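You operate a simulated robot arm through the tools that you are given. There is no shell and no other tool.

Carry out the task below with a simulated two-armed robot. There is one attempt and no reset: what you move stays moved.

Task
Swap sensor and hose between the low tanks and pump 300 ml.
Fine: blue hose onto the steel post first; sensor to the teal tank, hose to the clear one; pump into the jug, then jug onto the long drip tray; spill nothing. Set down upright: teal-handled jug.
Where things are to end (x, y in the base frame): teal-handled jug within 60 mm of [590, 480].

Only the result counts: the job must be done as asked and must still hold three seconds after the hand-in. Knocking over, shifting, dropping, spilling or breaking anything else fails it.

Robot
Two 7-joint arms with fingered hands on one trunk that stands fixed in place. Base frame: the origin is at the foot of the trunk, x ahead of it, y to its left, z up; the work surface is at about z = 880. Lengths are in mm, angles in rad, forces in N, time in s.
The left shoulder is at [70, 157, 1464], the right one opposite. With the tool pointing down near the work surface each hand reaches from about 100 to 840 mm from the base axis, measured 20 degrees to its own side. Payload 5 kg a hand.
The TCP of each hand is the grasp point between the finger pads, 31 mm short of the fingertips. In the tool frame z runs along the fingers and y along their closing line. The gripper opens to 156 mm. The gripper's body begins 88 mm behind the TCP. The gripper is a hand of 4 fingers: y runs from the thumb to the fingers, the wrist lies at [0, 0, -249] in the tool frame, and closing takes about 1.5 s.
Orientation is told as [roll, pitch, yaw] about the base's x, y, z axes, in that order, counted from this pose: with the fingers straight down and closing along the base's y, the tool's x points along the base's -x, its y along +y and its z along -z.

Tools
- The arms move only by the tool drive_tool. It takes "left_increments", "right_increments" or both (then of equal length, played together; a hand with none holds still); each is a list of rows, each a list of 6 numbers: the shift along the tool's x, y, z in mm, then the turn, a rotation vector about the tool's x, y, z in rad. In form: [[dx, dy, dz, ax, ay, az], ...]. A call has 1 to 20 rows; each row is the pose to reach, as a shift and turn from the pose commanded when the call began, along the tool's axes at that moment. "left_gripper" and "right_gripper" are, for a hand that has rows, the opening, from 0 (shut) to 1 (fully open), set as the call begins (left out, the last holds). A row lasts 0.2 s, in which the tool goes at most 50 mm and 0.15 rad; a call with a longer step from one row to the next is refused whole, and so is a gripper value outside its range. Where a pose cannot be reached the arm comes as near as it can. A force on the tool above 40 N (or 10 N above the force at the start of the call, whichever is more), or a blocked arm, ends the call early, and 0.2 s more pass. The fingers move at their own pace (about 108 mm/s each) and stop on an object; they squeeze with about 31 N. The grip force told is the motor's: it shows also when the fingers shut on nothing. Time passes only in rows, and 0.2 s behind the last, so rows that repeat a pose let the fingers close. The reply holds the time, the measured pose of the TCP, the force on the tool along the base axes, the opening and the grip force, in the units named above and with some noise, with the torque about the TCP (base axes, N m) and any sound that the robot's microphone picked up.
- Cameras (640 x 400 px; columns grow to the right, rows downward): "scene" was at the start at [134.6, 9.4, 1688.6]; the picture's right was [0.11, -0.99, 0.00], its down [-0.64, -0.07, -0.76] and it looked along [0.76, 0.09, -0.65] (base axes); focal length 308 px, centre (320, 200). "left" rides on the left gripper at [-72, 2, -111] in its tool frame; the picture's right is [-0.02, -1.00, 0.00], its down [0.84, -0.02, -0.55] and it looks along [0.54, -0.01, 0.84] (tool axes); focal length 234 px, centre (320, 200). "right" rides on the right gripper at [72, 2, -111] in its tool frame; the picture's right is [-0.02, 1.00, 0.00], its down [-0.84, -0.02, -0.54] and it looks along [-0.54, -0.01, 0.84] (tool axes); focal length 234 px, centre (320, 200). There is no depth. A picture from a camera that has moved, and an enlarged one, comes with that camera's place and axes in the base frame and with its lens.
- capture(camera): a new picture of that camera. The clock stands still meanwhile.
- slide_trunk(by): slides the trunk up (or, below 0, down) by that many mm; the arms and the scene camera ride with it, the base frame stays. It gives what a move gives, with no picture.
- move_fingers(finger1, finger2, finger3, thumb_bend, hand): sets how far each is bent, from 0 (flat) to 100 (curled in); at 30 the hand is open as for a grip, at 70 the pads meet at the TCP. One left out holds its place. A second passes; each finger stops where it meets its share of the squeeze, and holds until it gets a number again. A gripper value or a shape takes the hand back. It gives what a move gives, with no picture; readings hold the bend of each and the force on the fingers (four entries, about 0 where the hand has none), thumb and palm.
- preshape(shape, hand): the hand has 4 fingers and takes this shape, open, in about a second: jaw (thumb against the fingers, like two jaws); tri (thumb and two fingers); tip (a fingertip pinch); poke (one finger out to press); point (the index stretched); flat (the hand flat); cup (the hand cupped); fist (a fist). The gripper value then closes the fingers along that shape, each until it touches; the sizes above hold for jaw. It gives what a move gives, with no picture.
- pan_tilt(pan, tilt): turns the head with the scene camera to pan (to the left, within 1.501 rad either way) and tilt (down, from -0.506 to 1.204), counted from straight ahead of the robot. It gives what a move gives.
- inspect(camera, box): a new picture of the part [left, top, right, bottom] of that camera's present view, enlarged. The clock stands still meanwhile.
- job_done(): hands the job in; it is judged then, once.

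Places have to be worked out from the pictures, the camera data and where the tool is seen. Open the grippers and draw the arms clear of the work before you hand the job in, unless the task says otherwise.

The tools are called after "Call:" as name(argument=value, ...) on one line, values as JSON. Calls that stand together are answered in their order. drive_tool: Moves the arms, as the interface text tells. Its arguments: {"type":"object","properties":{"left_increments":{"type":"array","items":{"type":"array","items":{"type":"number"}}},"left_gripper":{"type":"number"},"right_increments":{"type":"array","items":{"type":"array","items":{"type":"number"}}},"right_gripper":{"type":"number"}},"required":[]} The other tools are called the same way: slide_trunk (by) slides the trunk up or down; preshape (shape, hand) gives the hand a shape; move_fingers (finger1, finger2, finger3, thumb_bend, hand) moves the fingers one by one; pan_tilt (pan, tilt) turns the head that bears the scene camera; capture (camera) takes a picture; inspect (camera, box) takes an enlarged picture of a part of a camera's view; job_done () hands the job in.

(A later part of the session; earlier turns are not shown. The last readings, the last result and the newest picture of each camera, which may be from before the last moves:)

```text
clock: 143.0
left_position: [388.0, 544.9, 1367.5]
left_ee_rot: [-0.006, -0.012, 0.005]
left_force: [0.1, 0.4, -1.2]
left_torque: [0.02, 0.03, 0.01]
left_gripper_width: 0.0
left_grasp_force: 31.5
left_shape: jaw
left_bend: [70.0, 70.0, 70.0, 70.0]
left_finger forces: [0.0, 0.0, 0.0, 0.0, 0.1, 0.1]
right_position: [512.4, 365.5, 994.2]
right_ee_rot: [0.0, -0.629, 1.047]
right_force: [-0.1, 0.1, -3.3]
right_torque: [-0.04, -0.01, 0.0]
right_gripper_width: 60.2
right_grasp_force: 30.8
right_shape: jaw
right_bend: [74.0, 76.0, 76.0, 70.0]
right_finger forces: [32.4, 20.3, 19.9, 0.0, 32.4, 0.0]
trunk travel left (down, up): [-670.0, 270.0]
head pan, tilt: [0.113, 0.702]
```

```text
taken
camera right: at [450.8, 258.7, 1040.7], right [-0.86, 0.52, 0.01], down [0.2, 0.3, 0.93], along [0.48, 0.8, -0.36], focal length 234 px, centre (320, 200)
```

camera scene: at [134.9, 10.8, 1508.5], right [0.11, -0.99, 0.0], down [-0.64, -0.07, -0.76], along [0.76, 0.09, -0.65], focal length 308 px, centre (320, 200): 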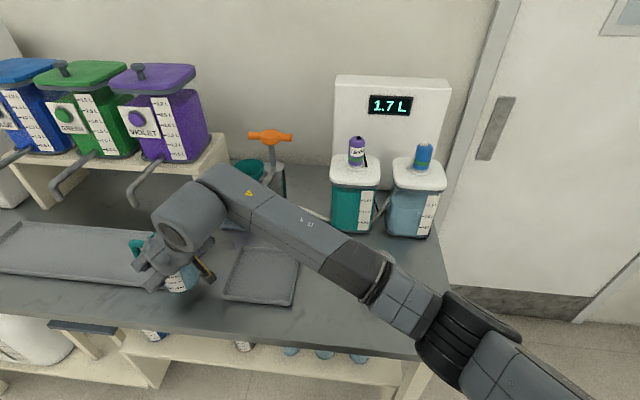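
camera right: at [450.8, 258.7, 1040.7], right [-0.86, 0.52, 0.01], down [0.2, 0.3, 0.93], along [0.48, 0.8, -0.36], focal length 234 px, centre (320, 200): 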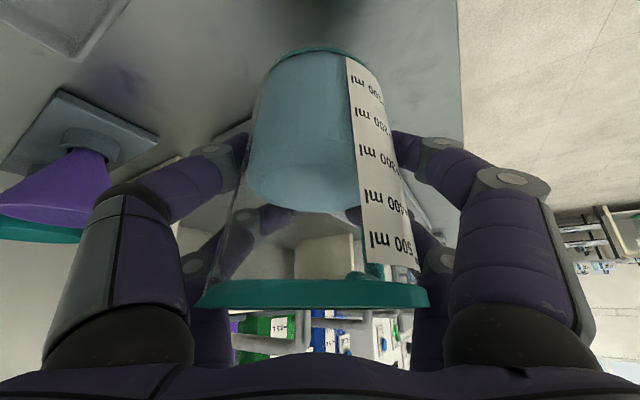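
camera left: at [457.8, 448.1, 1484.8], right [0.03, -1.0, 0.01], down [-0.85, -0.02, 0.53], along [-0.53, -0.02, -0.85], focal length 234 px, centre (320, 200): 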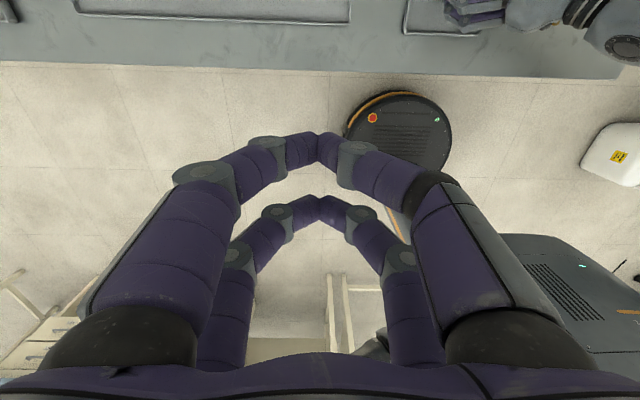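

Steady so far, weight unchanged. I'll continue the remaining 110 mm in +y.

Call:
drive_tool(right_increments=[[-2.1, 1.5, 1.5, 0, 0, 0], [-5.6, 4, 4.1, 0, 0, 0], [-10.5, 7.5, 7.7, 0, 0, 0], [-17.5, 12.5, 12.8, 0, 0, 0], [-25.2, 18, 18.4, 0, 0, 0], [-32.8, 23.6, 24, 0, 0, 0], [-40.5, 29.1, 29.6, 0, 0, 0], [-48.2, 34.6, 35.2, 0, 0, 0], [-55.9, 40.1, 40.8, 0, 0, 0], [-62.9, 45.1, 46, 0, 0, 0], [-69.2, 49.6, 50.5, 0, 0, 0], [-74.1, 53.1, 54.1, 0, 0, 0], [-76.9, 55.1, 56.2, 0, 0, 0], [-76.9, 55.1, 56.2, 0, 0, 0]])

Call:
capture(camera="scene")

Call:
capture(camera="right")

Call:
capture(camera="left")

```text
clock: 146.0
left_position: [386.2, 544.6, 1368.1]
left_ee_rot: [-0.01, -0.014, 0.005]
left_force: [0.9, 0.5, 0.3]
left_torque: [-0.01, 0.0, 0.02]
left_gripper_width: 0.4
left_grasp_force: 30.8
left_shape: jaw
left_bend: [70.0, 70.0, 70.0, 70.0]
left_finger forces: [0.0, 0.0, 0.0, 0.0, 0.0, 0.0]
right_position: [518.0, 471.0, 988.8]
right_ee_rot: [-0.004, -0.625, 1.04]
right_force: [0.3, 0.2, -3.3]
right_torque: [-0.08, 0.01, -0.01]
right_gripper_width: 60.3
right_grasp_force: 31.0
right_shape: jaw
right_bend: [74.0, 76.0, 76.0, 70.0]
right_finger forces: [32.5, 20.3, 19.9, 0.0, 32.6, 0.0]
trunk travel left (down, up): [-670.0, 270.0]
head pan, tilt: [0.113, 0.702]
```

```text
taken
camera scene: at [134.7, 10.7, 1508.6], right [0.11, -0.99, 0.0], down [-0.64, -0.07, -0.76], along [0.76, 0.09, -0.65], focal length 308 px, centre (320, 200)
```

scene: 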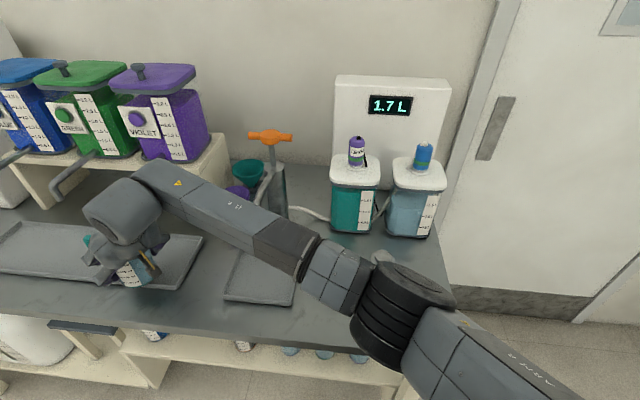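

```text
taken
camera right: at [454.8, 365.0, 1036.6], right [-0.85, 0.52, 0.01], down [0.2, 0.3, 0.93], along [0.49, 0.8, -0.36], focal length 234 px, centre (320, 200)
```

right: 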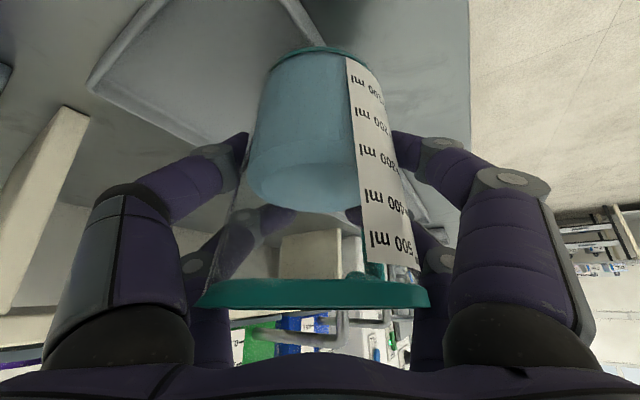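

```text
taken
camera left: at [458.0, 546.3, 1480.8], right [0.03, -1.0, 0.01], down [-0.85, -0.02, 0.53], along [-0.53, -0.02, -0.85], focal length 234 px, centre (320, 200)
```

left: 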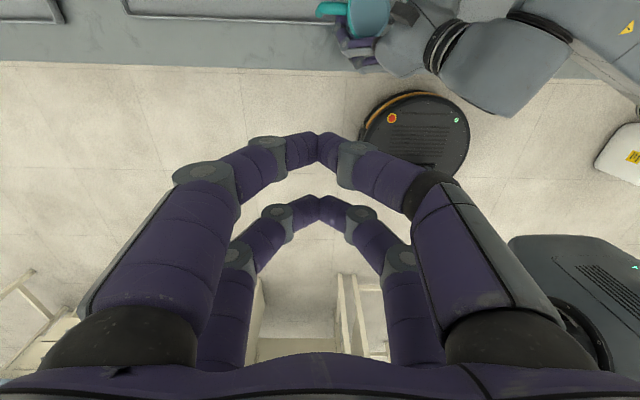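

The jug is in front of its goal, over the long tray's edge. I'll move it forward about 48 mm so it's over the tray floor, below the violet tap, then look again.

Call:
drive_tool(right_increments=[[-1.2, -2, 0.7, 0, 0, 0], [-3.4, -6, 2.1, 0, 0, 0], [-6.9, -12, 4.2, 0, 0, 0], [-10.9, -19, 6.7, 0, 0, 0], [-15, -26, 9.2, 0, 0, 0], [-18.7, -32.5, 11.5, 0, 0, 0], [-21.5, -37.4, 13.2, 0, 0, 0], [-23, -39.9, 14.1, 0, 0, 0], [-23, -39.9, 14.1, 0, 0, 0]])

Call:
capture(camera="right")

Call:
inspect(camera="scene", box=[60, 150, 240, 310])

```text
clock: 148.0
left_position: [388.1, 544.5, 1368.8]
left_ee_rot: [-0.009, -0.014, 0.006]
left_force: [0.4, -0.6, -0.9]
left_torque: [-0.01, -0.01, -0.04]
left_gripper_width: 0.0
left_grasp_force: 31.3
left_shape: jaw
left_bend: [70.0, 70.0, 70.0, 70.0]
left_finger forces: [0.0, 0.1, 0.0, 0.0, 0.0, 0.1]
right_position: [544.0, 477.7, 994.3]
right_ee_rot: [-0.002, -0.63, 1.049]
right_force: [-0.3, -1.0, -3.7]
right_torque: [-0.05, -0.06, -0.03]
right_gripper_width: 60.3
right_grasp_force: 31.4
right_shape: jaw
right_bend: [74.0, 76.0, 76.0, 70.0]
right_finger forces: [32.3, 20.1, 19.5, 0.0, 32.4, 0.0]
right hand out of reach, approached as far as the arm can: row 6, 7, 8, 9
trunk travel left (down, up): [-670.0, 270.0]
head pan, tilt: [0.113, 0.702]
```

```text
taken
camera right: at [481.6, 370.8, 1041.4], right [-0.86, 0.52, 0.01], down [0.2, 0.3, 0.93], along [0.48, 0.8, -0.36], focal length 234 px, centre (320, 200)
```

right: 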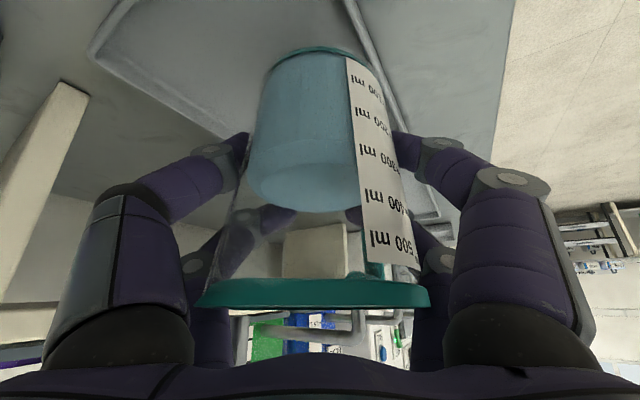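

```text
2.50 times, centred on (150, 230) of scene
camera zoom: at [134.9, 10.7, 1508.5], right [0.11, -0.99, 0.0], down [-0.64, -0.07, -0.76], along [0.76, 0.09, -0.65], focal length 770 px, centre (745, 125)
```

zoom: 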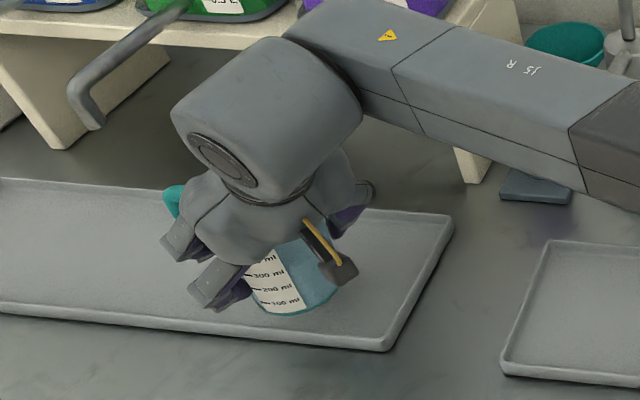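

The arm stops about 20 mm short in x here. I'll turn the hand (with the jug) about the vertical by 0.35 rad, so the wrist sits less far across the body, and then try to move further forward.

Call:
drive_tool(right_increments=[[0, 0, 0, -0.03, 0, -0.041], [0, 0, 0, -0.07, 0, -0.096], [0, 0, 0, -0.11, 0, -0.151], [0, 0, 0, -0.15, 0, -0.206], [0, 0, 0, -0.185, 0, -0.254], [0, 0, 0, -0.206, 0, -0.283], [0, 0, 0, -0.206, 0, -0.283]])

Call:
capture(camera="right")

```text
clock: 149.6
left_position: [386.7, 545.0, 1369.1]
left_ee_rot: [-0.008, -0.014, 0.006]
left_force: [0.1, 1.3, 0.6]
left_torque: [0.0, 0.0, -0.01]
left_gripper_width: 0.0
left_grasp_force: 30.8
left_shape: jaw
left_bend: [70.0, 70.0, 70.0, 70.0]
left_finger forces: [0.0, 0.0, 0.1, 0.0, 0.0, 0.0]
right_position: [544.7, 477.5, 994.2]
right_ee_rot: [0.0, -0.629, 1.397]
right_force: [-0.1, -0.2, -4.2]
right_torque: [-0.04, -0.05, 0.02]
right_gripper_width: 59.8
right_grasp_force: 30.4
right_shape: jaw
right_bend: [74.0, 76.0, 76.0, 70.0]
right_finger forces: [32.3, 19.9, 19.3, 0.1, 32.4, 0.0]
trunk travel left (down, up): [-670.0, 270.0]
head pan, tilt: [0.113, 0.702]
```

```text
taken
camera right: at [522.3, 355.7, 1041.2], right [-0.98, 0.19, 0.01], down [0.08, 0.35, 0.93], along [0.17, 0.92, -0.36], focal length 234 px, centre (320, 200)
```

right: 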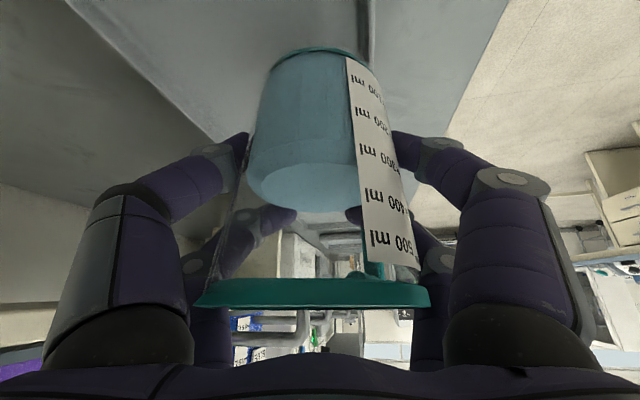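

That turn worked with the jug steady. Now I'll try 28 mm further forward in x.

Call:
drive_tool(right_increments=[[-0.4, -3, 0.3, 0, 0, 0], [-1.1, -8, 0.8, 0, 0, 0], [-2, -14, 1.4, 0, 0, 0], [-2.8, -20, 2.1, 0, 0, 0], [-3.5, -25, 2.6, 0, 0, 0], [-3.9, -27.6, 2.9, 0, 0, 0], [-3.9, -27.6, 2.9, 0, 0, 0]])

Call:
inspect(camera="scene", box=[60, 150, 240, 310])

Call:
capture(camera="right")

```text
clock: 151.2
left_position: [386.7, 544.2, 1367.5]
left_ee_rot: [-0.007, -0.013, 0.005]
left_force: [0.0, -0.4, 0.3]
left_torque: [0.01, -0.02, 0.0]
left_gripper_width: 0.3
left_grasp_force: 30.9
left_shape: jaw
left_bend: [70.0, 70.0, 70.0, 70.0]
left_finger forces: [0.0, 0.0, 0.0, 0.0, 0.0, 0.0]
right_position: [562.9, 471.5, 993.0]
right_ee_rot: [0.0, -0.633, 1.397]
right_force: [1.0, 0.0, -3.9]
right_torque: [-0.09, -0.04, 0.0]
right_gripper_width: 59.8
right_grasp_force: 30.7
right_shape: jaw
right_bend: [74.0, 76.0, 76.0, 70.0]
right_finger forces: [32.2, 20.0, 19.5, 0.0, 32.3, 0.0]
right hand out of reach, approached as far as the arm can: row 3, 4, 5, 6, 7
trunk travel left (down, up): [-670.0, 270.0]
head pan, tilt: [0.113, 0.702]
```

```text
2.50 times, centred on (150, 230) of scene
camera zoom: at [135.3, 10.6, 1508.5], right [0.11, -0.99, 0.0], down [-0.64, -0.07, -0.76], along [0.76, 0.09, -0.65], focal length 770 px, centre (745, 125)
```

zoom: 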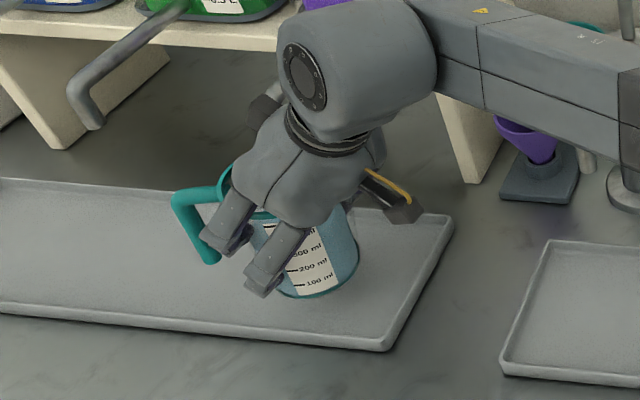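

```text
taken
camera right: at [541.0, 351.1, 1040.6], right [-0.98, 0.19, 0.01], down [0.08, 0.35, 0.93], along [0.17, 0.92, -0.36], focal length 234 px, centre (320, 200)
```

right: 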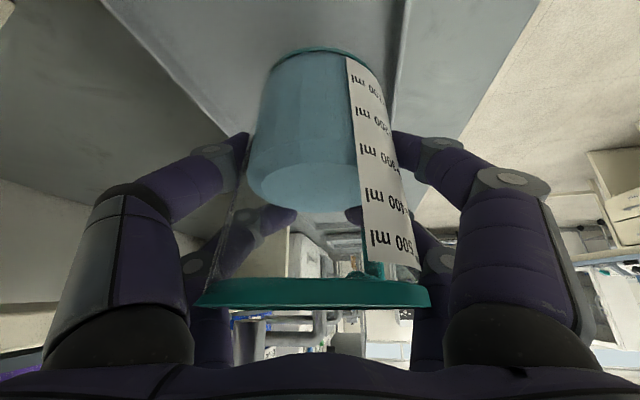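

The jug is now over the tray at about (563, 472), within the 60 mm tolerance. I'll lower it gently, straightening it another 0.04 rad, and watch for contact.

Call:
drive_tool(right_increments=[[2.4, 0, 3.2, 0, 0.01, 0], [5.9, 0, 8.1, 0, 0.025, 0], [9.4, 0, 12.9, 0, 0.04, 0], [12.4, 0, 17, 0, 0.04, 0], [14.7, 0, 20.2, 0, 0.04, 0], [15.9, 0, 21.8, 0, 0.04, 0], [15.9, 0, 21.8, 0, 0.04, 0]])

Call:
inspect(camera="scene", box=[60, 150, 240, 310])

Call:
capture(camera="right")

```text
clock: 152.8
left_position: [386.4, 545.0, 1368.1]
left_ee_rot: [-0.008, -0.015, 0.006]
left_force: [0.7, 0.3, 0.4]
left_torque: [-0.04, -0.02, 0.0]
left_gripper_width: 0.0
left_grasp_force: 30.4
left_shape: jaw
left_bend: [70.0, 70.0, 70.0, 70.0]
left_finger forces: [0.0, 0.0, 0.0, 0.0, 0.0, 0.1]
right_position: [556.5, 463.8, 963.9]
right_ee_rot: [0.0, -0.589, 1.399]
right_force: [-0.5, 0.0, -3.3]
right_torque: [-0.05, -0.01, -0.01]
right_gripper_width: 59.7
right_grasp_force: 31.4
right_shape: jaw
right_bend: [74.0, 76.0, 76.0, 70.0]
right_finger forces: [32.3, 20.1, 19.4, 0.1, 32.4, 0.0]
right hand out of reach, approached as far as the arm can: row 1, 2, 3, 4, 5, 6, 7
trunk travel left (down, up): [-670.0, 270.0]
head pan, tilt: [0.113, 0.702]
```

```text
2.50 times, centred on (150, 230) of scene
camera zoom: at [134.8, 11.0, 1508.6], right [0.11, -0.99, 0.0], down [-0.64, -0.07, -0.76], along [0.76, 0.09, -0.65], focal length 770 px, centre (745, 125)
```

zoom: 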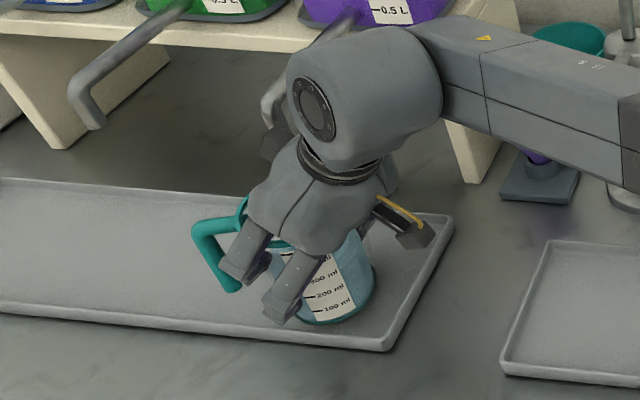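

```text
taken
camera right: at [534.9, 344.9, 1017.1], right [-0.98, 0.19, 0.01], down [0.09, 0.38, 0.92], along [0.17, 0.9, -0.39], focal length 234 px, centre (320, 200)
```

right: 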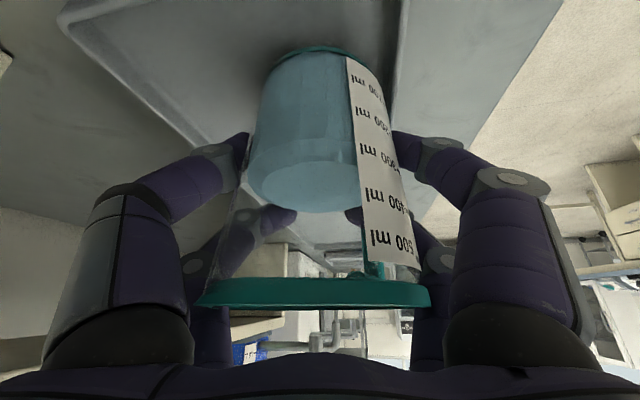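

The arm's reach limit let it drift to about (556, 464) while lowering. I'll check how close the jug's base is to the tray's front lip before setting it down.

Call:
inspect(camera="right", box=[220, 10, 440, 150])

Call:
inspect(camera="scene", box=[130, 220, 250, 310])

```text
2.86 times, centred on (330, 80) of right
camera zoom: at [534.9, 344.9, 1017.1], right [-0.98, 0.19, 0.01], down [0.09, 0.38, 0.92], along [0.17, 0.9, -0.39], focal length 669 px, centre (291, 543)
```

zoom: 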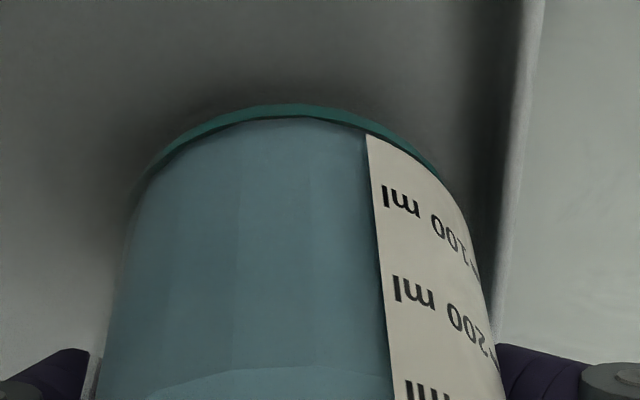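

```text
4.44 times, centred on (190, 265) of scene
camera zoom: at [134.8, 11.0, 1508.6], right [0.11, -0.99, 0.0], down [-0.64, -0.07, -0.76], along [0.76, 0.09, -0.65], focal length 1370 px, centre (898, -89)
```

zoom: 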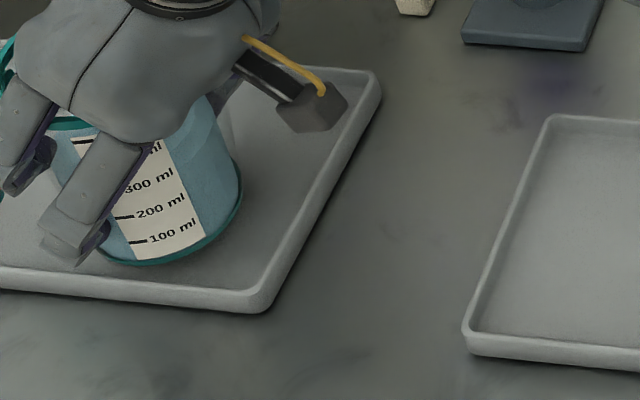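

The base has roughly 10–15 mm clearance from the lip, so it's fine to set down here. I'll lower in 2 mm steps until the tray takes the weight.

Call:
drive_tool(right_increments=[[1.1, 0, 1.7, 0, 0, 0], [2.2, 0, 3.3, 0, 0, 0], [3.3, 0, 5, 0, 0, 0], [3.3, 0, 5, 0, 0, 0]])

Call:
inspect(camera="scene", box=[60, 180, 240, 310])

```text
clock: 153.8
left_position: [387.3, 543.2, 1369.4]
left_ee_rot: [-0.01, -0.014, 0.006]
left_force: [0.2, -0.2, -0.2]
left_torque: [0.0, 0.02, -0.02]
left_gripper_width: 0.2
left_grasp_force: 30.9
left_shape: jaw
left_bend: [70.0, 70.0, 70.0, 70.0]
left_finger forces: [0.0, 0.0, 0.0, 0.0, 0.1, 0.0]
right_position: [555.9, 464.3, 957.7]
right_ee_rot: [0.0, -0.591, 1.397]
right_force: [0.4, -0.3, -4.1]
right_torque: [-0.1, -0.03, 0.01]
right_gripper_width: 59.7
right_grasp_force: 30.9
right_shape: jaw
right_bend: [74.0, 76.0, 76.0, 70.0]
right_finger forces: [32.3, 20.2, 19.5, 0.1, 32.3, 0.0]
trunk travel left (down, up): [-670.0, 270.0]
head pan, tilt: [0.113, 0.702]
```

```text
3.08 times, centred on (150, 245) of scene
camera zoom: at [134.9, 10.9, 1508.5], right [0.11, -0.99, 0.0], down [-0.64, -0.07, -0.76], along [0.76, 0.09, -0.65], focal length 948 px, centre (843, 62)
```

zoom: 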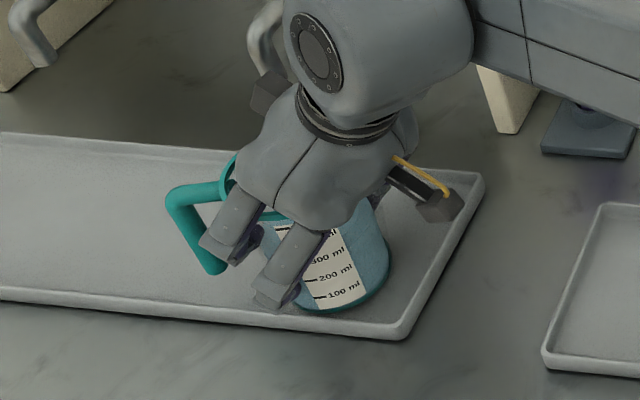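

No contact yet. I'll continue down a few more millimetres.

Call:
drive_tool(right_increments=[[0.8, 0, 1.25, 0, 0, 0], [1.7, 0, 2.5, 0, 0, 0], [2.5, 0, 3.75, 0, 0, 0], [3.3, 0, 5, 0, 0, 0], [3.3, 0, 5, 0, 0, 0]])

Call:
inspect(camera="scene", box=[60, 180, 240, 310])

```text
clock: 155.0
left_position: [385.4, 543.5, 1370.1]
left_ee_rot: [-0.006, -0.014, 0.005]
left_force: [1.2, 0.3, -0.4]
left_torque: [0.02, -0.02, -0.01]
left_gripper_width: 0.0
left_grasp_force: 31.0
left_shape: jaw
left_bend: [70.0, 70.0, 70.0, 70.0]
left_finger forces: [0.0, 0.0, 0.0, 0.0, 0.0, 0.0]
right_position: [555.3, 464.2, 954.8]
right_ee_rot: [-0.003, -0.593, 1.398]
right_force: [3.1, 4.4, 16.7]
right_torque: [-0.63, -0.07, 0.07]
right_gripper_width: 60.1
right_grasp_force: 31.1
right_shape: jaw
right_bend: [74.0, 76.0, 76.0, 70.0]
right_finger forces: [31.9, 24.3, 24.7, 0.0, 34.2, 0.1]
trunk travel left (down, up): [-670.0, 270.0]
head pan, tilt: [0.113, 0.702]
```

```text
3.08 times, centred on (150, 245) of scene
camera zoom: at [133.1, 9.6, 1508.9], right [0.11, -0.99, 0.0], down [-0.64, -0.07, -0.76], along [0.76, 0.09, -0.64], focal length 948 px, centre (843, 62)
```

zoom: 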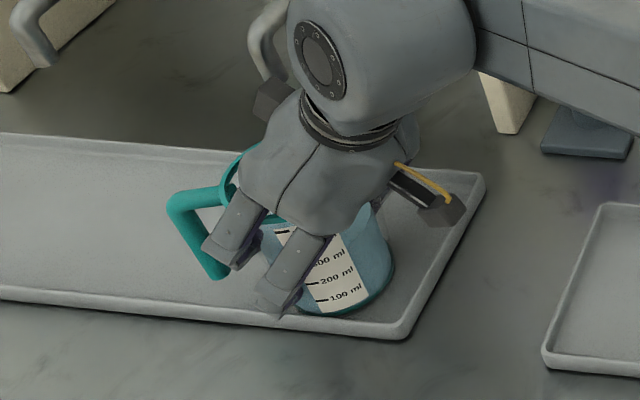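

It touched down, slightly hand-side edge first. I'll ease up 2.5 mm, rotate another 0.04 rad to level it, and settle gently.

Call:
drive_tool(right_increments=[[-0.8, 0, -1.2, 0, 0, 0], [-1.6, 0, -2.5, 0, 0.015, 0], [-1.6, 0, -2.5, 0, 0.03, 0], [-1.6, 0, -2.5, 0, 0.04, 0], [-1.2, 0, -1.8, 0, 0.04, 0], [-1.2, 0, -1.8, 0, 0.04, 0]])

Call:
inspect(camera="scene", box=[80, 200, 200, 300])

Call:
capture(camera="right")

```text
clock: 156.4
left_position: [384.0, 543.0, 1369.4]
left_ee_rot: [-0.007, -0.014, 0.004]
left_force: [0.5, 0.6, 1.0]
left_torque: [-0.02, -0.03, 0.01]
left_gripper_width: 0.2
left_grasp_force: 30.8
left_shape: jaw
left_bend: [70.0, 70.0, 70.0, 70.0]
left_finger forces: [0.0, 0.0, 0.0, 0.0, 0.0, 0.1]
right_position: [554.0, 462.2, 954.8]
right_ee_rot: [-0.002, -0.591, 1.397]
right_force: [-0.5, 4.3, 15.2]
right_torque: [-0.55, 0.02, 0.0]
right_gripper_width: 59.6
right_grasp_force: 31.0
right_shape: jaw
right_bend: [74.0, 76.0, 76.0, 70.0]
right_finger forces: [33.0, 23.8, 23.1, 0.1, 32.8, 0.0]
trunk travel left (down, up): [-670.0, 270.0]
head pan, tilt: [0.113, 0.702]
```

```text
4.00 times, centred on (140, 250) of scene
camera zoom: at [133.0, 9.9, 1508.8], right [0.11, -0.99, 0.0], down [-0.64, -0.07, -0.76], along [0.76, 0.09, -0.64], focal length 1233 px, centre (1040, 0)
```

zoom: 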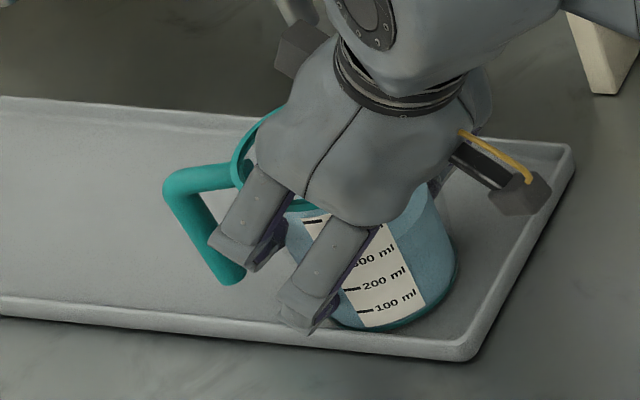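

```text
taken
camera right: at [532.5, 343.1, 1006.1], right [-0.98, 0.19, 0.01], down [0.09, 0.38, 0.92], along [0.17, 0.9, -0.39], focal length 234 px, centre (320, 200)
```

right: 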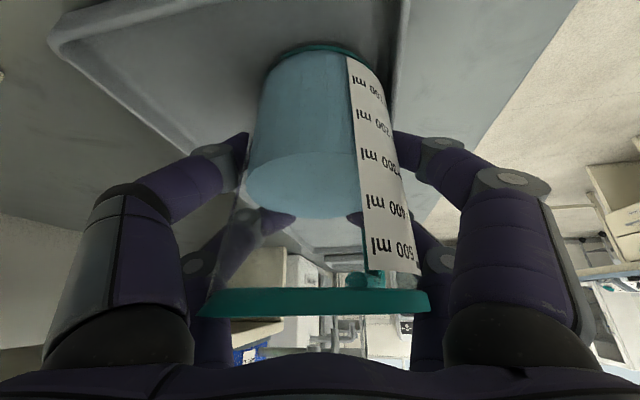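

Pressing has let the jug align with the tray floor. I'll take off the remaining pressure by raising about 2 mm, then release.

Call:
drive_tool(right_increments=[[-0.6, 0, -0.8, 0, 0, 0], [-1.1, 0, -1.7, 0, 0, 0], [-1.1, 0, -1.7, 0, 0, 0]])

Call:
inspect(camera="scene", box=[80, 200, 200, 300])

Call:
inspect(camera="right", box=[180, 30, 440, 330])

```text
clock: 157.2
left_position: [382.1, 541.9, 1371.4]
left_ee_rot: [-0.007, -0.018, 0.004]
left_force: [0.1, 0.7, -0.5]
left_torque: [-0.02, -0.01, 0.01]
left_gripper_width: 0.3
left_grasp_force: 31.4
left_shape: jaw
left_bend: [70.0, 70.0, 70.0, 70.0]
left_finger forces: [0.1, 0.0, 0.0, 0.1, 0.0, 0.0]
right_position: [555.3, 452.2, 951.8]
right_ee_rot: [0.0, -0.555, 1.4]
right_force: [-9.8, 4.8, 31.8]
right_torque: [-0.12, 0.05, -0.06]
right_gripper_width: 59.3
right_grasp_force: 31.0
right_shape: jaw
right_bend: [74.0, 76.0, 76.0, 71.0]
right_finger forces: [36.7, 26.6, 22.1, 0.0, 31.9, 0.0]
right hand out of reach, approached as far as the arm can: row 2, 3
trunk travel left (down, up): [-670.0, 270.0]
head pan, tilt: [0.113, 0.702]
```

```text
4.00 times, centred on (140, 250) of scene
camera zoom: at [129.5, 8.6, 1509.2], right [0.11, -0.99, 0.0], down [-0.64, -0.07, -0.77], along [0.76, 0.09, -0.64], focal length 1233 px, centre (1040, 0)
```

zoom: 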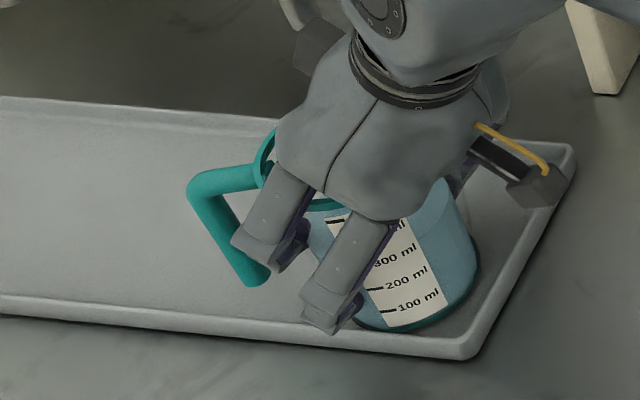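

```text
1.33 times, centred on (310, 180) of right
camera zoom: at [534.6, 334.2, 1009.2], right [-0.98, 0.19, 0.01], down [0.09, 0.42, 0.9], along [0.17, 0.89, -0.43], focal length 312 px, centre (333, 227)
```

zoom: 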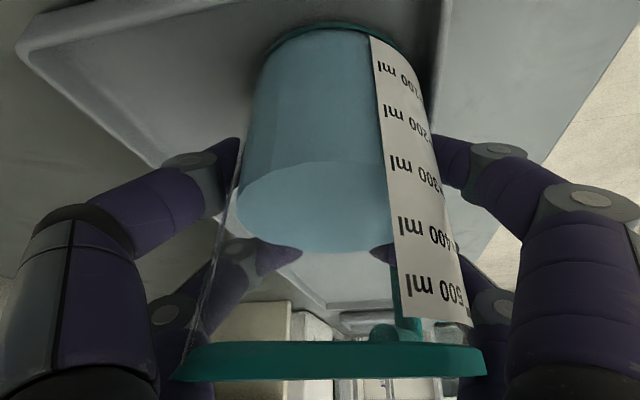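

The arm, being at its reach limit, sagged and slid the jug a few mm toward -y (now about (555, 453), still in tolerance) and presses with about 32 N. I'll raise slightly to take the load off, watching closely.

Call:
drive_tool(right_increments=[[-0.8, 0, -1.3, 0, 0, 0], [-1.6, 0, -2.55, 0, 0, 0]])

Call:
inspect(camera="scene", box=[80, 200, 200, 300])

```text
clock: 157.8
left_position: [384.3, 542.5, 1370.9]
left_ee_rot: [-0.007, -0.015, 0.005]
left_force: [0.5, -0.1, 0.4]
left_torque: [0.0, -0.01, 0.03]
left_gripper_width: 0.0
left_grasp_force: 31.4
left_shape: jaw
left_bend: [70.0, 70.0, 70.0, 70.0]
left_finger forces: [0.0, 0.1, 0.0, 0.0, 0.1, 0.0]
right_position: [558.2, 449.7, 953.0]
right_ee_rot: [-0.004, -0.55, 1.399]
right_force: [-6.5, 2.6, 22.9]
right_torque: [-0.16, 0.06, -0.01]
right_gripper_width: 59.6
right_grasp_force: 31.1
right_shape: jaw
right_bend: [74.0, 76.0, 76.0, 71.0]
right_finger forces: [35.8, 23.9, 21.4, 0.0, 32.4, 0.0]
trunk travel left (down, up): [-670.0, 270.0]
head pan, tilt: [0.113, 0.702]
```

```text
4.00 times, centred on (140, 250) of scene
camera zoom: at [131.2, 8.9, 1508.8], right [0.11, -0.99, 0.0], down [-0.64, -0.07, -0.77], along [0.76, 0.09, -0.64], focal length 1233 px, centre (1040, 0)
```

zoom: 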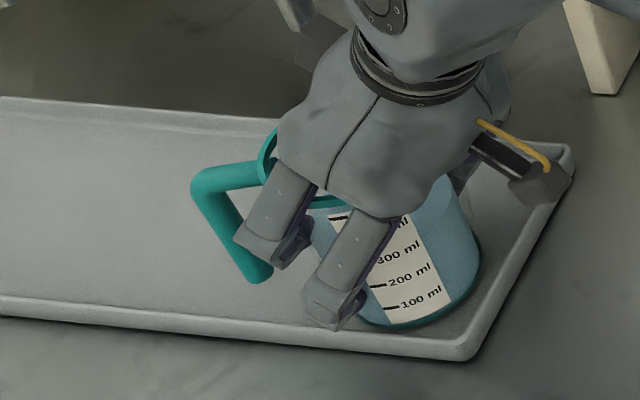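

The load fell to 23 N. I'll raise another 5 mm in small steps.

Call:
drive_tool(right_increments=[[-0.8, 0, -1.3, 0, 0, 0], [-1.6, 0, -2.55, 0, 0, 0], [-2.4, 0, -3.8, 0, 0, 0], [-2.6, 0, -4.3, 0, 0, 0]])

Call:
inspect(camera="scene", box=[80, 200, 200, 300])

Call:
inspect(camera="right", box=[180, 30, 440, 330])

```text
clock: 158.8
left_position: [386.6, 543.6, 1368.0]
left_ee_rot: [-0.006, -0.013, 0.006]
left_force: [0.5, -0.8, 0.3]
left_torque: [0.0, 0.0, -0.01]
left_gripper_width: 0.1
left_grasp_force: 31.1
left_shape: jaw
left_bend: [70.0, 70.0, 70.0, 70.0]
left_finger forces: [0.0, 0.1, 0.0, 0.0, 0.1, 0.0]
right_position: [560.7, 451.1, 954.6]
right_ee_rot: [-0.001, -0.546, 1.396]
right_force: [-0.8, 0.4, -3.5]
right_torque: [-0.03, -0.07, 0.03]
right_gripper_width: 59.6
right_grasp_force: 31.1
right_shape: jaw
right_bend: [74.0, 76.0, 76.0, 70.0]
right_finger forces: [32.9, 18.9, 18.8, 0.1, 33.0, 0.1]
trunk travel left (down, up): [-670.0, 270.0]
head pan, tilt: [0.113, 0.702]
```

```text
4.00 times, centred on (140, 250) of scene
camera zoom: at [135.1, 10.5, 1508.3], right [0.11, -0.99, 0.0], down [-0.64, -0.07, -0.76], along [0.76, 0.09, -0.65], focal length 1233 px, centre (1040, 0)
```

zoom: 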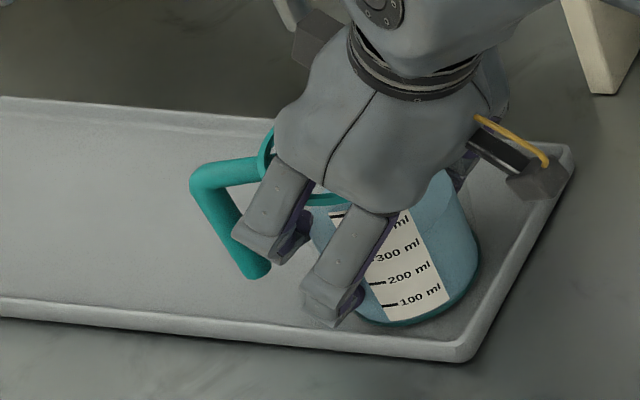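

```text
1.33 times, centred on (310, 180) of right
camera zoom: at [539.2, 333.6, 1011.7], right [-0.98, 0.19, 0.01], down [0.09, 0.42, 0.9], along [0.17, 0.89, -0.43], focal length 312 px, centre (333, 227)
```

zoom: 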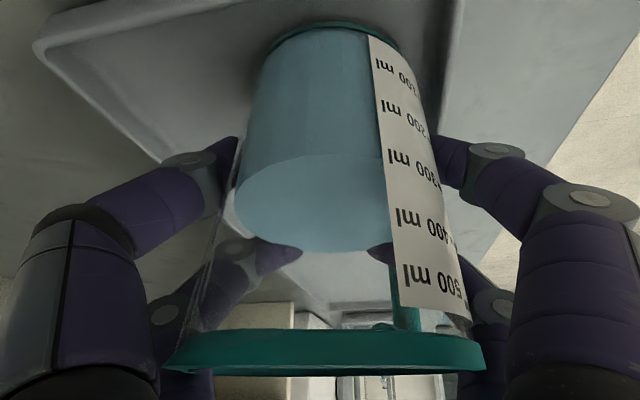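

Just lifted off now, with the jug at about (562, 452). I'll set it down again with a small 1.5 mm lowering and then open the hand a little.

Call:
drive_tool(right_increments=[[0.4, 0, 0.65, 0, 0, 0], [0.8, 0, 1.3, 0, 0, 0], [0.8, 0, 1.3, 0, 0, 0]])

```text
clock: 159.6
left_position: [387.8, 543.2, 1369.2]
left_ee_rot: [-0.007, -0.015, 0.005]
left_force: [-0.1, -0.6, -0.2]
left_torque: [0.02, -0.02, -0.01]
left_gripper_width: 0.2
left_grasp_force: 31.1
left_shape: jaw
left_bend: [70.0, 70.0, 70.0, 70.0]
left_finger forces: [0.0, 0.1, 0.1, 0.1, 0.0, 0.1]
right_position: [559.1, 451.6, 954.0]
right_ee_rot: [0.0, -0.55, 1.398]
right_force: [-0.3, -0.5, -3.8]
right_torque: [-0.12, -0.03, 0.02]
right_gripper_width: 59.7
right_grasp_force: 31.1
right_shape: jaw
right_bend: [74.0, 76.0, 76.0, 70.0]
right_finger forces: [32.5, 19.2, 18.6, 0.1, 32.8, 0.0]
trunk travel left (down, up): [-670.0, 270.0]
head pan, tilt: [0.113, 0.702]
```

The tray still carries nothing (-3.8 N). I'll lower another 2 mm.

Call:
drive_tool(right_increments=[[0.5, 0, 0.85, 0, 0, 0], [1, 0, 1.7, 0, 0, 0], [1, 0, 1.7, 0, 0, 0]])

Call:
inspect(camera="scene", box=[80, 200, 200, 300])

```text
clock: 160.4
left_position: [386.0, 543.5, 1368.8]
left_ee_rot: [-0.006, -0.015, 0.003]
left_force: [0.1, -0.5, -0.2]
left_torque: [0.0, 0.01, -0.01]
left_gripper_width: 0.1
left_grasp_force: 30.7
left_shape: jaw
left_bend: [70.0, 70.0, 70.0, 70.0]
left_finger forces: [0.1, 0.0, 0.0, 0.0, 0.0, 0.0]
right_position: [558.6, 451.5, 954.3]
right_ee_rot: [-0.001, -0.55, 1.398]
right_force: [3.2, 1.9, 6.6]
right_torque: [-0.42, -0.15, 0.12]
right_gripper_width: 59.4
right_grasp_force: 31.1
right_shape: jaw
right_bend: [74.0, 76.0, 76.0, 70.0]
right_finger forces: [31.8, 20.4, 21.6, 0.1, 34.1, 0.0]
trunk travel left (down, up): [-670.0, 270.0]
head pan, tilt: [0.113, 0.702]
```

```text
4.00 times, centred on (140, 250) of scene
camera zoom: at [134.3, 10.3, 1508.7], right [0.11, -0.99, 0.0], down [-0.64, -0.07, -0.76], along [0.76, 0.09, -0.64], focal length 1233 px, centre (1040, 0)
```

zoom: 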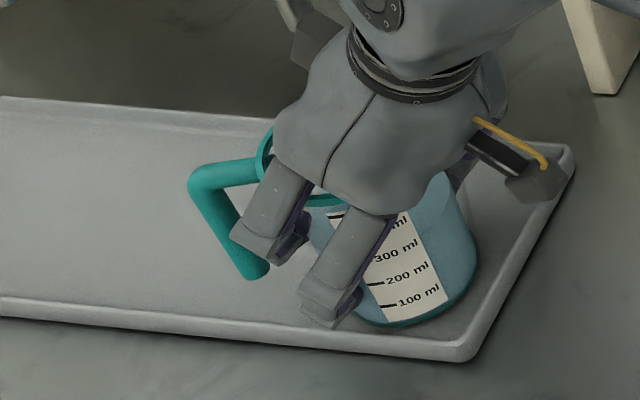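

The tray now carries the jug (6.6 N upward). I'll open the fingers slightly.

Call:
drive_tool(right_increments=[[0, 0, 0, 0, 0, 0], [0, 0, 0, 0, 0, 0], [0, 0, 0, 0, 0, 0]], right_gripper=0.48)

Call:
capture(camera="right")

Call:
inspect(camera="scene", box=[80, 200, 200, 300])

```text
clock: 161.2
left_position: [386.5, 543.6, 1368.6]
left_ee_rot: [-0.005, -0.014, 0.005]
left_force: [0.1, 0.0, -0.2]
left_torque: [-0.01, 0.0, -0.04]
left_gripper_width: 0.0
left_grasp_force: 30.9
left_shape: jaw
left_bend: [70.0, 70.0, 70.0, 70.0]
left_finger forces: [0.0, 0.0, 0.0, 0.0, 0.1, 0.0]
right_position: [560.5, 452.7, 953.4]
right_ee_rot: [-0.001, -0.55, 1.398]
right_force: [0.0, -0.2, -0.3]
right_torque: [-0.02, -0.01, -0.01]
right_gripper_width: 74.6
right_grasp_force: 0.1
right_shape: jaw
right_bend: [73.0, 73.0, 73.0, 70.0]
right_finger forces: [0.4, 0.1, 0.1, 0.1, 0.0, 0.0]
trunk travel left (down, up): [-670.0, 270.0]
head pan, tilt: [0.113, 0.702]
```

```text
taken
camera right: at [538.4, 334.6, 1009.4], right [-0.98, 0.19, 0.01], down [0.09, 0.42, 0.9], along [0.17, 0.89, -0.43], focal length 234 px, centre (320, 200)
```

right: 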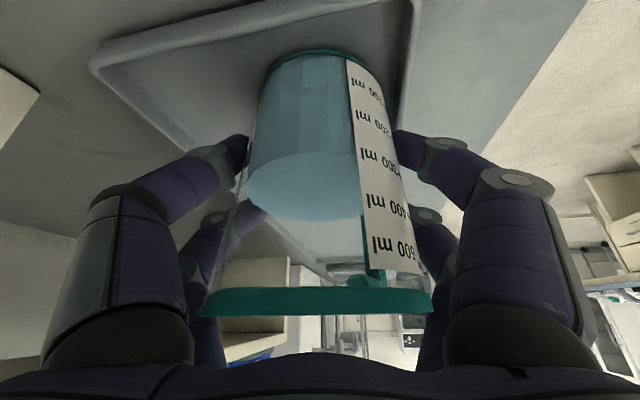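

```text
4.00 times, centred on (140, 250) of scene
camera zoom: at [134.4, 10.5, 1508.5], right [0.11, -0.99, 0.0], down [-0.64, -0.07, -0.76], along [0.76, 0.09, -0.65], focal length 1233 px, centre (1040, 0)
```

zoom: 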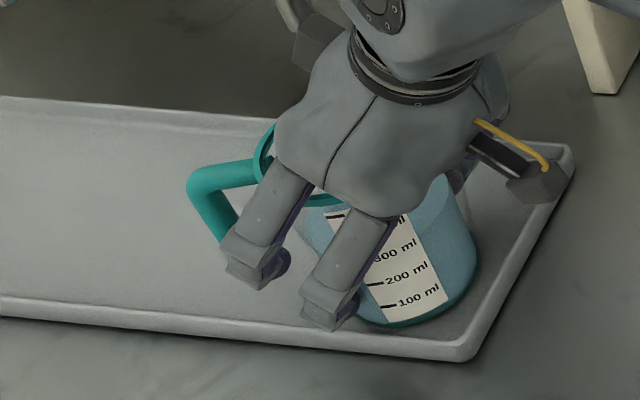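

Released: zero forces and the jug stands upright on the long tray. I'll open a bit more and back out along the finger direction in small steps.

Call:
drive_tool(right_increments=[[0, 0, 0, 0, 0, 0], [0, 0, 0, 0, 0, 0], [0, 0, 0, 0, 0, 0]], right_gripper=0.6)

Call:
capture(camera="right")

Call:
inspect(camera="scene", box=[80, 200, 200, 300])

```text
clock: 162.0
left_position: [386.9, 543.4, 1369.2]
left_ee_rot: [-0.006, -0.015, 0.003]
left_force: [0.8, -0.4, 0.1]
left_torque: [0.01, -0.01, -0.03]
left_gripper_width: 0.1
left_grasp_force: 31.2
left_shape: jaw
left_bend: [70.0, 70.0, 70.0, 70.0]
left_finger forces: [0.0, 0.1, 0.0, 0.0, 0.1, 0.1]
right_position: [560.2, 452.4, 953.3]
right_ee_rot: [0.0, -0.55, 1.399]
right_force: [0.2, 0.1, -0.3]
right_torque: [0.03, 0.0, 0.02]
right_gripper_width: 92.9
right_grasp_force: 0.0
right_shape: jaw
right_bend: [32.0, 32.0, 32.0, 70.0]
right_finger forces: [0.1, 0.0, 0.0, 0.0, 0.0, 0.0]
trunk travel left (down, up): [-670.0, 270.0]
head pan, tilt: [0.113, 0.702]
```

```text
taken
camera right: at [538.6, 334.7, 1009.8], right [-0.98, 0.19, 0.01], down [0.09, 0.42, 0.9], along [0.17, 0.89, -0.43], focal length 234 px, centre (320, 200)
```

right: 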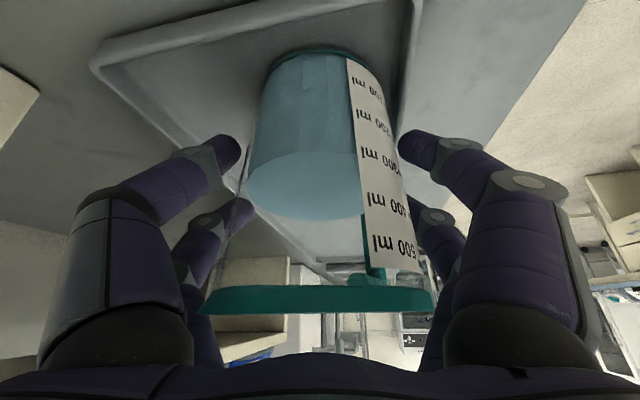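

```text
4.00 times, centred on (140, 250) of scene
camera zoom: at [134.6, 10.4, 1508.6], right [0.11, -0.99, 0.0], down [-0.64, -0.07, -0.76], along [0.76, 0.09, -0.65], focal length 1233 px, centre (1040, 0)
```

zoom: 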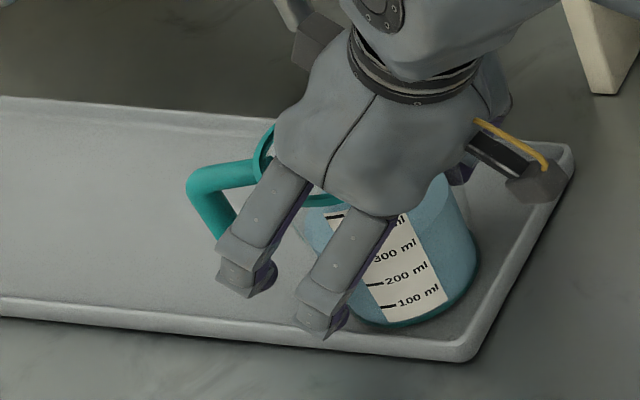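

Clear on both sides. For the retreat I'll open to the same width as on approach, so the rim passes freely, and then back out.

Call:
drive_tool(right_increments=[[0, 0, 0, 0, 0, 0], [0, 0, 0, 0, 0, 0], [0, 0, 0, 0, 0, 0]], right_gripper=0.7)

Call:
capture(camera="right")

Call:
inspect(camera="scene", box=[80, 200, 200, 300])

```text
clock: 162.8
left_position: [387.7, 543.1, 1369.3]
left_ee_rot: [-0.009, -0.015, 0.003]
left_force: [0.0, -0.3, -0.9]
left_torque: [0.01, -0.01, 0.01]
left_gripper_width: 0.0
left_grasp_force: 31.0
left_shape: jaw
left_bend: [70.0, 70.0, 70.0, 70.0]
left_finger forces: [0.1, 0.0, 0.0, 0.0, 0.0, 0.0]
right_position: [558.6, 451.8, 953.6]
right_ee_rot: [0.0, -0.549, 1.396]
right_force: [0.0, -1.3, 0.2]
right_torque: [0.01, -0.03, 0.01]
right_gripper_width: 108.7
right_grasp_force: 0.0
right_shape: jaw
right_bend: [28.0, 28.0, 28.0, 60.0]
right_finger forces: [0.0, 0.1, 0.0, 0.0, 0.0, 0.0]
trunk travel left (down, up): [-670.0, 270.0]
head pan, tilt: [0.113, 0.702]
```

```text
taken
camera right: at [538.5, 334.7, 1009.8], right [-0.98, 0.19, 0.01], down [0.09, 0.42, 0.9], along [0.17, 0.89, -0.43], focal length 234 px, centre (320, 200)
```

right: 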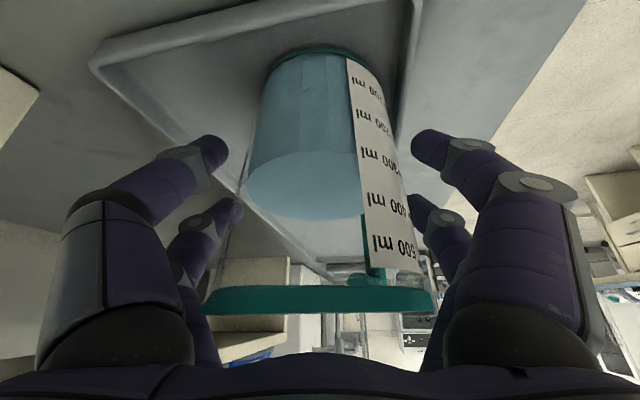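

```text
4.00 times, centred on (140, 250) of scene
camera zoom: at [134.6, 10.4, 1508.6], right [0.11, -0.99, 0.0], down [-0.64, -0.07, -0.76], along [0.76, 0.09, -0.65], focal length 1233 px, centre (1040, 0)
```

zoom: 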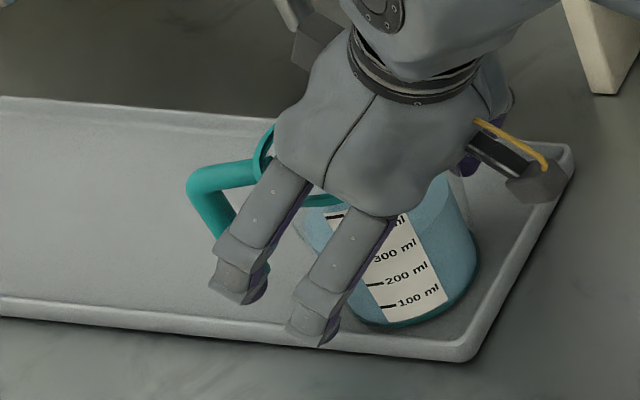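

All clear. I'll back out along the finger axis slowly.

Call:
drive_tool(right_increments=[[0, 0, -8, 0, 0, 0], [0, 0, -18, 0, 0, 0], [0, 0, -30, 0, 0, 0], [0, 0, -42, 0, 0, 0], [0, 0, -54, 0, 0, 0]])

Call:
capture(camera="right")

Call:
inspect(camera="scene", box=[80, 190, 220, 300])

```text
clock: 164.0
left_position: [386.6, 543.5, 1368.5]
left_ee_rot: [-0.008, -0.013, 0.006]
left_force: [0.2, 0.2, 0.8]
left_torque: [0.0, -0.03, -0.02]
left_gripper_width: 0.0
left_grasp_force: 31.4
left_shape: jaw
left_bend: [70.0, 70.0, 70.0, 70.0]
left_finger forces: [0.0, 0.0, 0.1, 0.1, 0.1, 0.1]
right_position: [554.5, 424.4, 1000.0]
right_ee_rot: [0.001, -0.55, 1.397]
right_force: [0.4, 0.7, -0.4]
right_torque: [0.02, 0.02, -0.02]
right_gripper_width: 108.7
right_grasp_force: 0.0
right_shape: jaw
right_bend: [28.0, 28.0, 28.0, 60.0]
right_finger forces: [0.0, 0.1, 0.0, 0.0, 0.0, 0.1]
trunk travel left (down, up): [-670.0, 270.0]
head pan, tilt: [0.113, 0.702]
```

```text
taken
camera right: at [533.1, 307.2, 1056.3], right [-0.98, 0.19, 0.01], down [0.09, 0.42, 0.9], along [0.17, 0.89, -0.43], focal length 234 px, centre (320, 200)
```

right: 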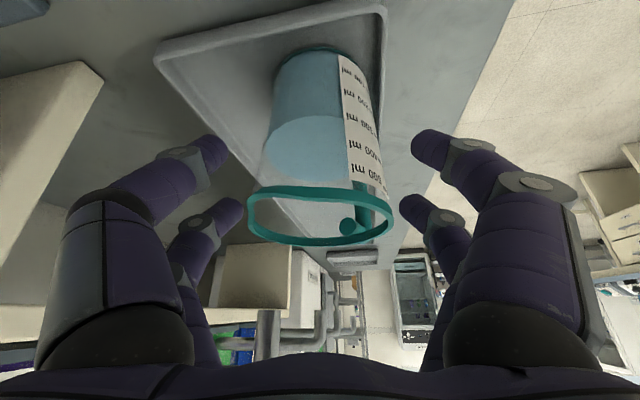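

```text
3.64 times, centred on (150, 245) of scene
camera zoom: at [134.4, 9.9, 1508.6], right [0.11, -0.99, 0.0], down [-0.64, -0.07, -0.76], along [0.76, 0.09, -0.65], focal length 1121 px, centre (938, 36)
```

zoom: 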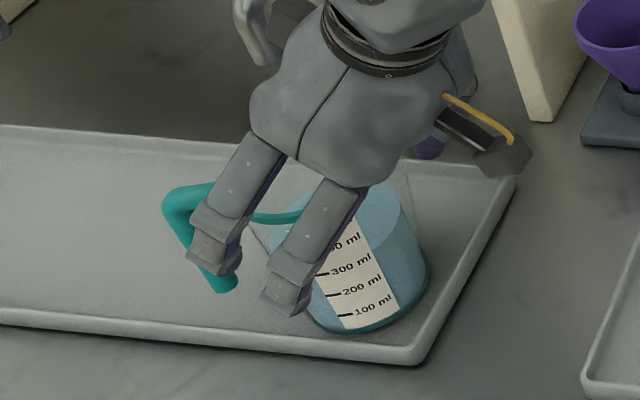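

The hand is clear of the jug, which stands upright. I'll continue backing off and up, then swing the right arm away to its own side.

Call:
drive_tool(right_increments=[[0, 0, -20, 0, 0, 0], [0, 0, -45, 0, 0, 0], [8, 8, -65, 0, 0, 0], [22, 20, -85, 0, 0, 0], [38, 34, -105, 0, 0, 0], [56, 48, -125, 0, 0, 0], [76, 62, -142, 0, 0, 0], [98, 76, -155, 0, 0, 0], [120, 90, -168, 0, 0, 0], [142, 100, -182, 0, 0, 0]])

Call:
capture(camera="scene")

```text
clock: 166.2
left_position: [386.5, 542.4, 1369.7]
left_ee_rot: [-0.007, -0.013, 0.005]
left_force: [-0.1, 0.4, 1.1]
left_torque: [0.03, 0.02, -0.02]
left_gripper_width: 0.0
left_grasp_force: 30.8
left_shape: jaw
left_bend: [70.0, 70.0, 70.0, 70.0]
left_finger forces: [0.0, 0.0, 0.0, 0.0, 0.0, 0.0]
right_position: [419.1, 226.4, 1081.0]
right_ee_rot: [-0.001, -0.551, 1.397]
right_force: [-0.3, -0.2, 0.1]
right_torque: [0.01, -0.01, 0.0]
right_gripper_width: 108.7
right_grasp_force: 0.0
right_shape: jaw
right_bend: [28.0, 28.0, 28.0, 60.0]
right_finger forces: [0.1, 0.0, 0.0, 0.0, 0.1, 0.0]
trunk travel left (down, up): [-670.0, 270.0]
head pan, tilt: [0.113, 0.702]
```

```text
taken
camera scene: at [134.1, 8.6, 1508.7], right [0.11, -0.99, 0.0], down [-0.64, -0.07, -0.76], along [0.76, 0.09, -0.64], focal length 308 px, centre (320, 200)
```

scene: 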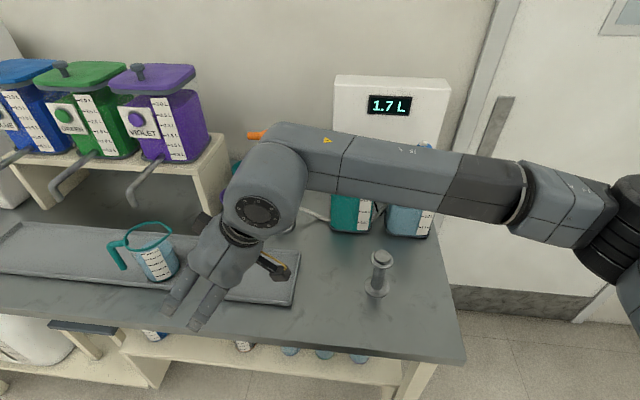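

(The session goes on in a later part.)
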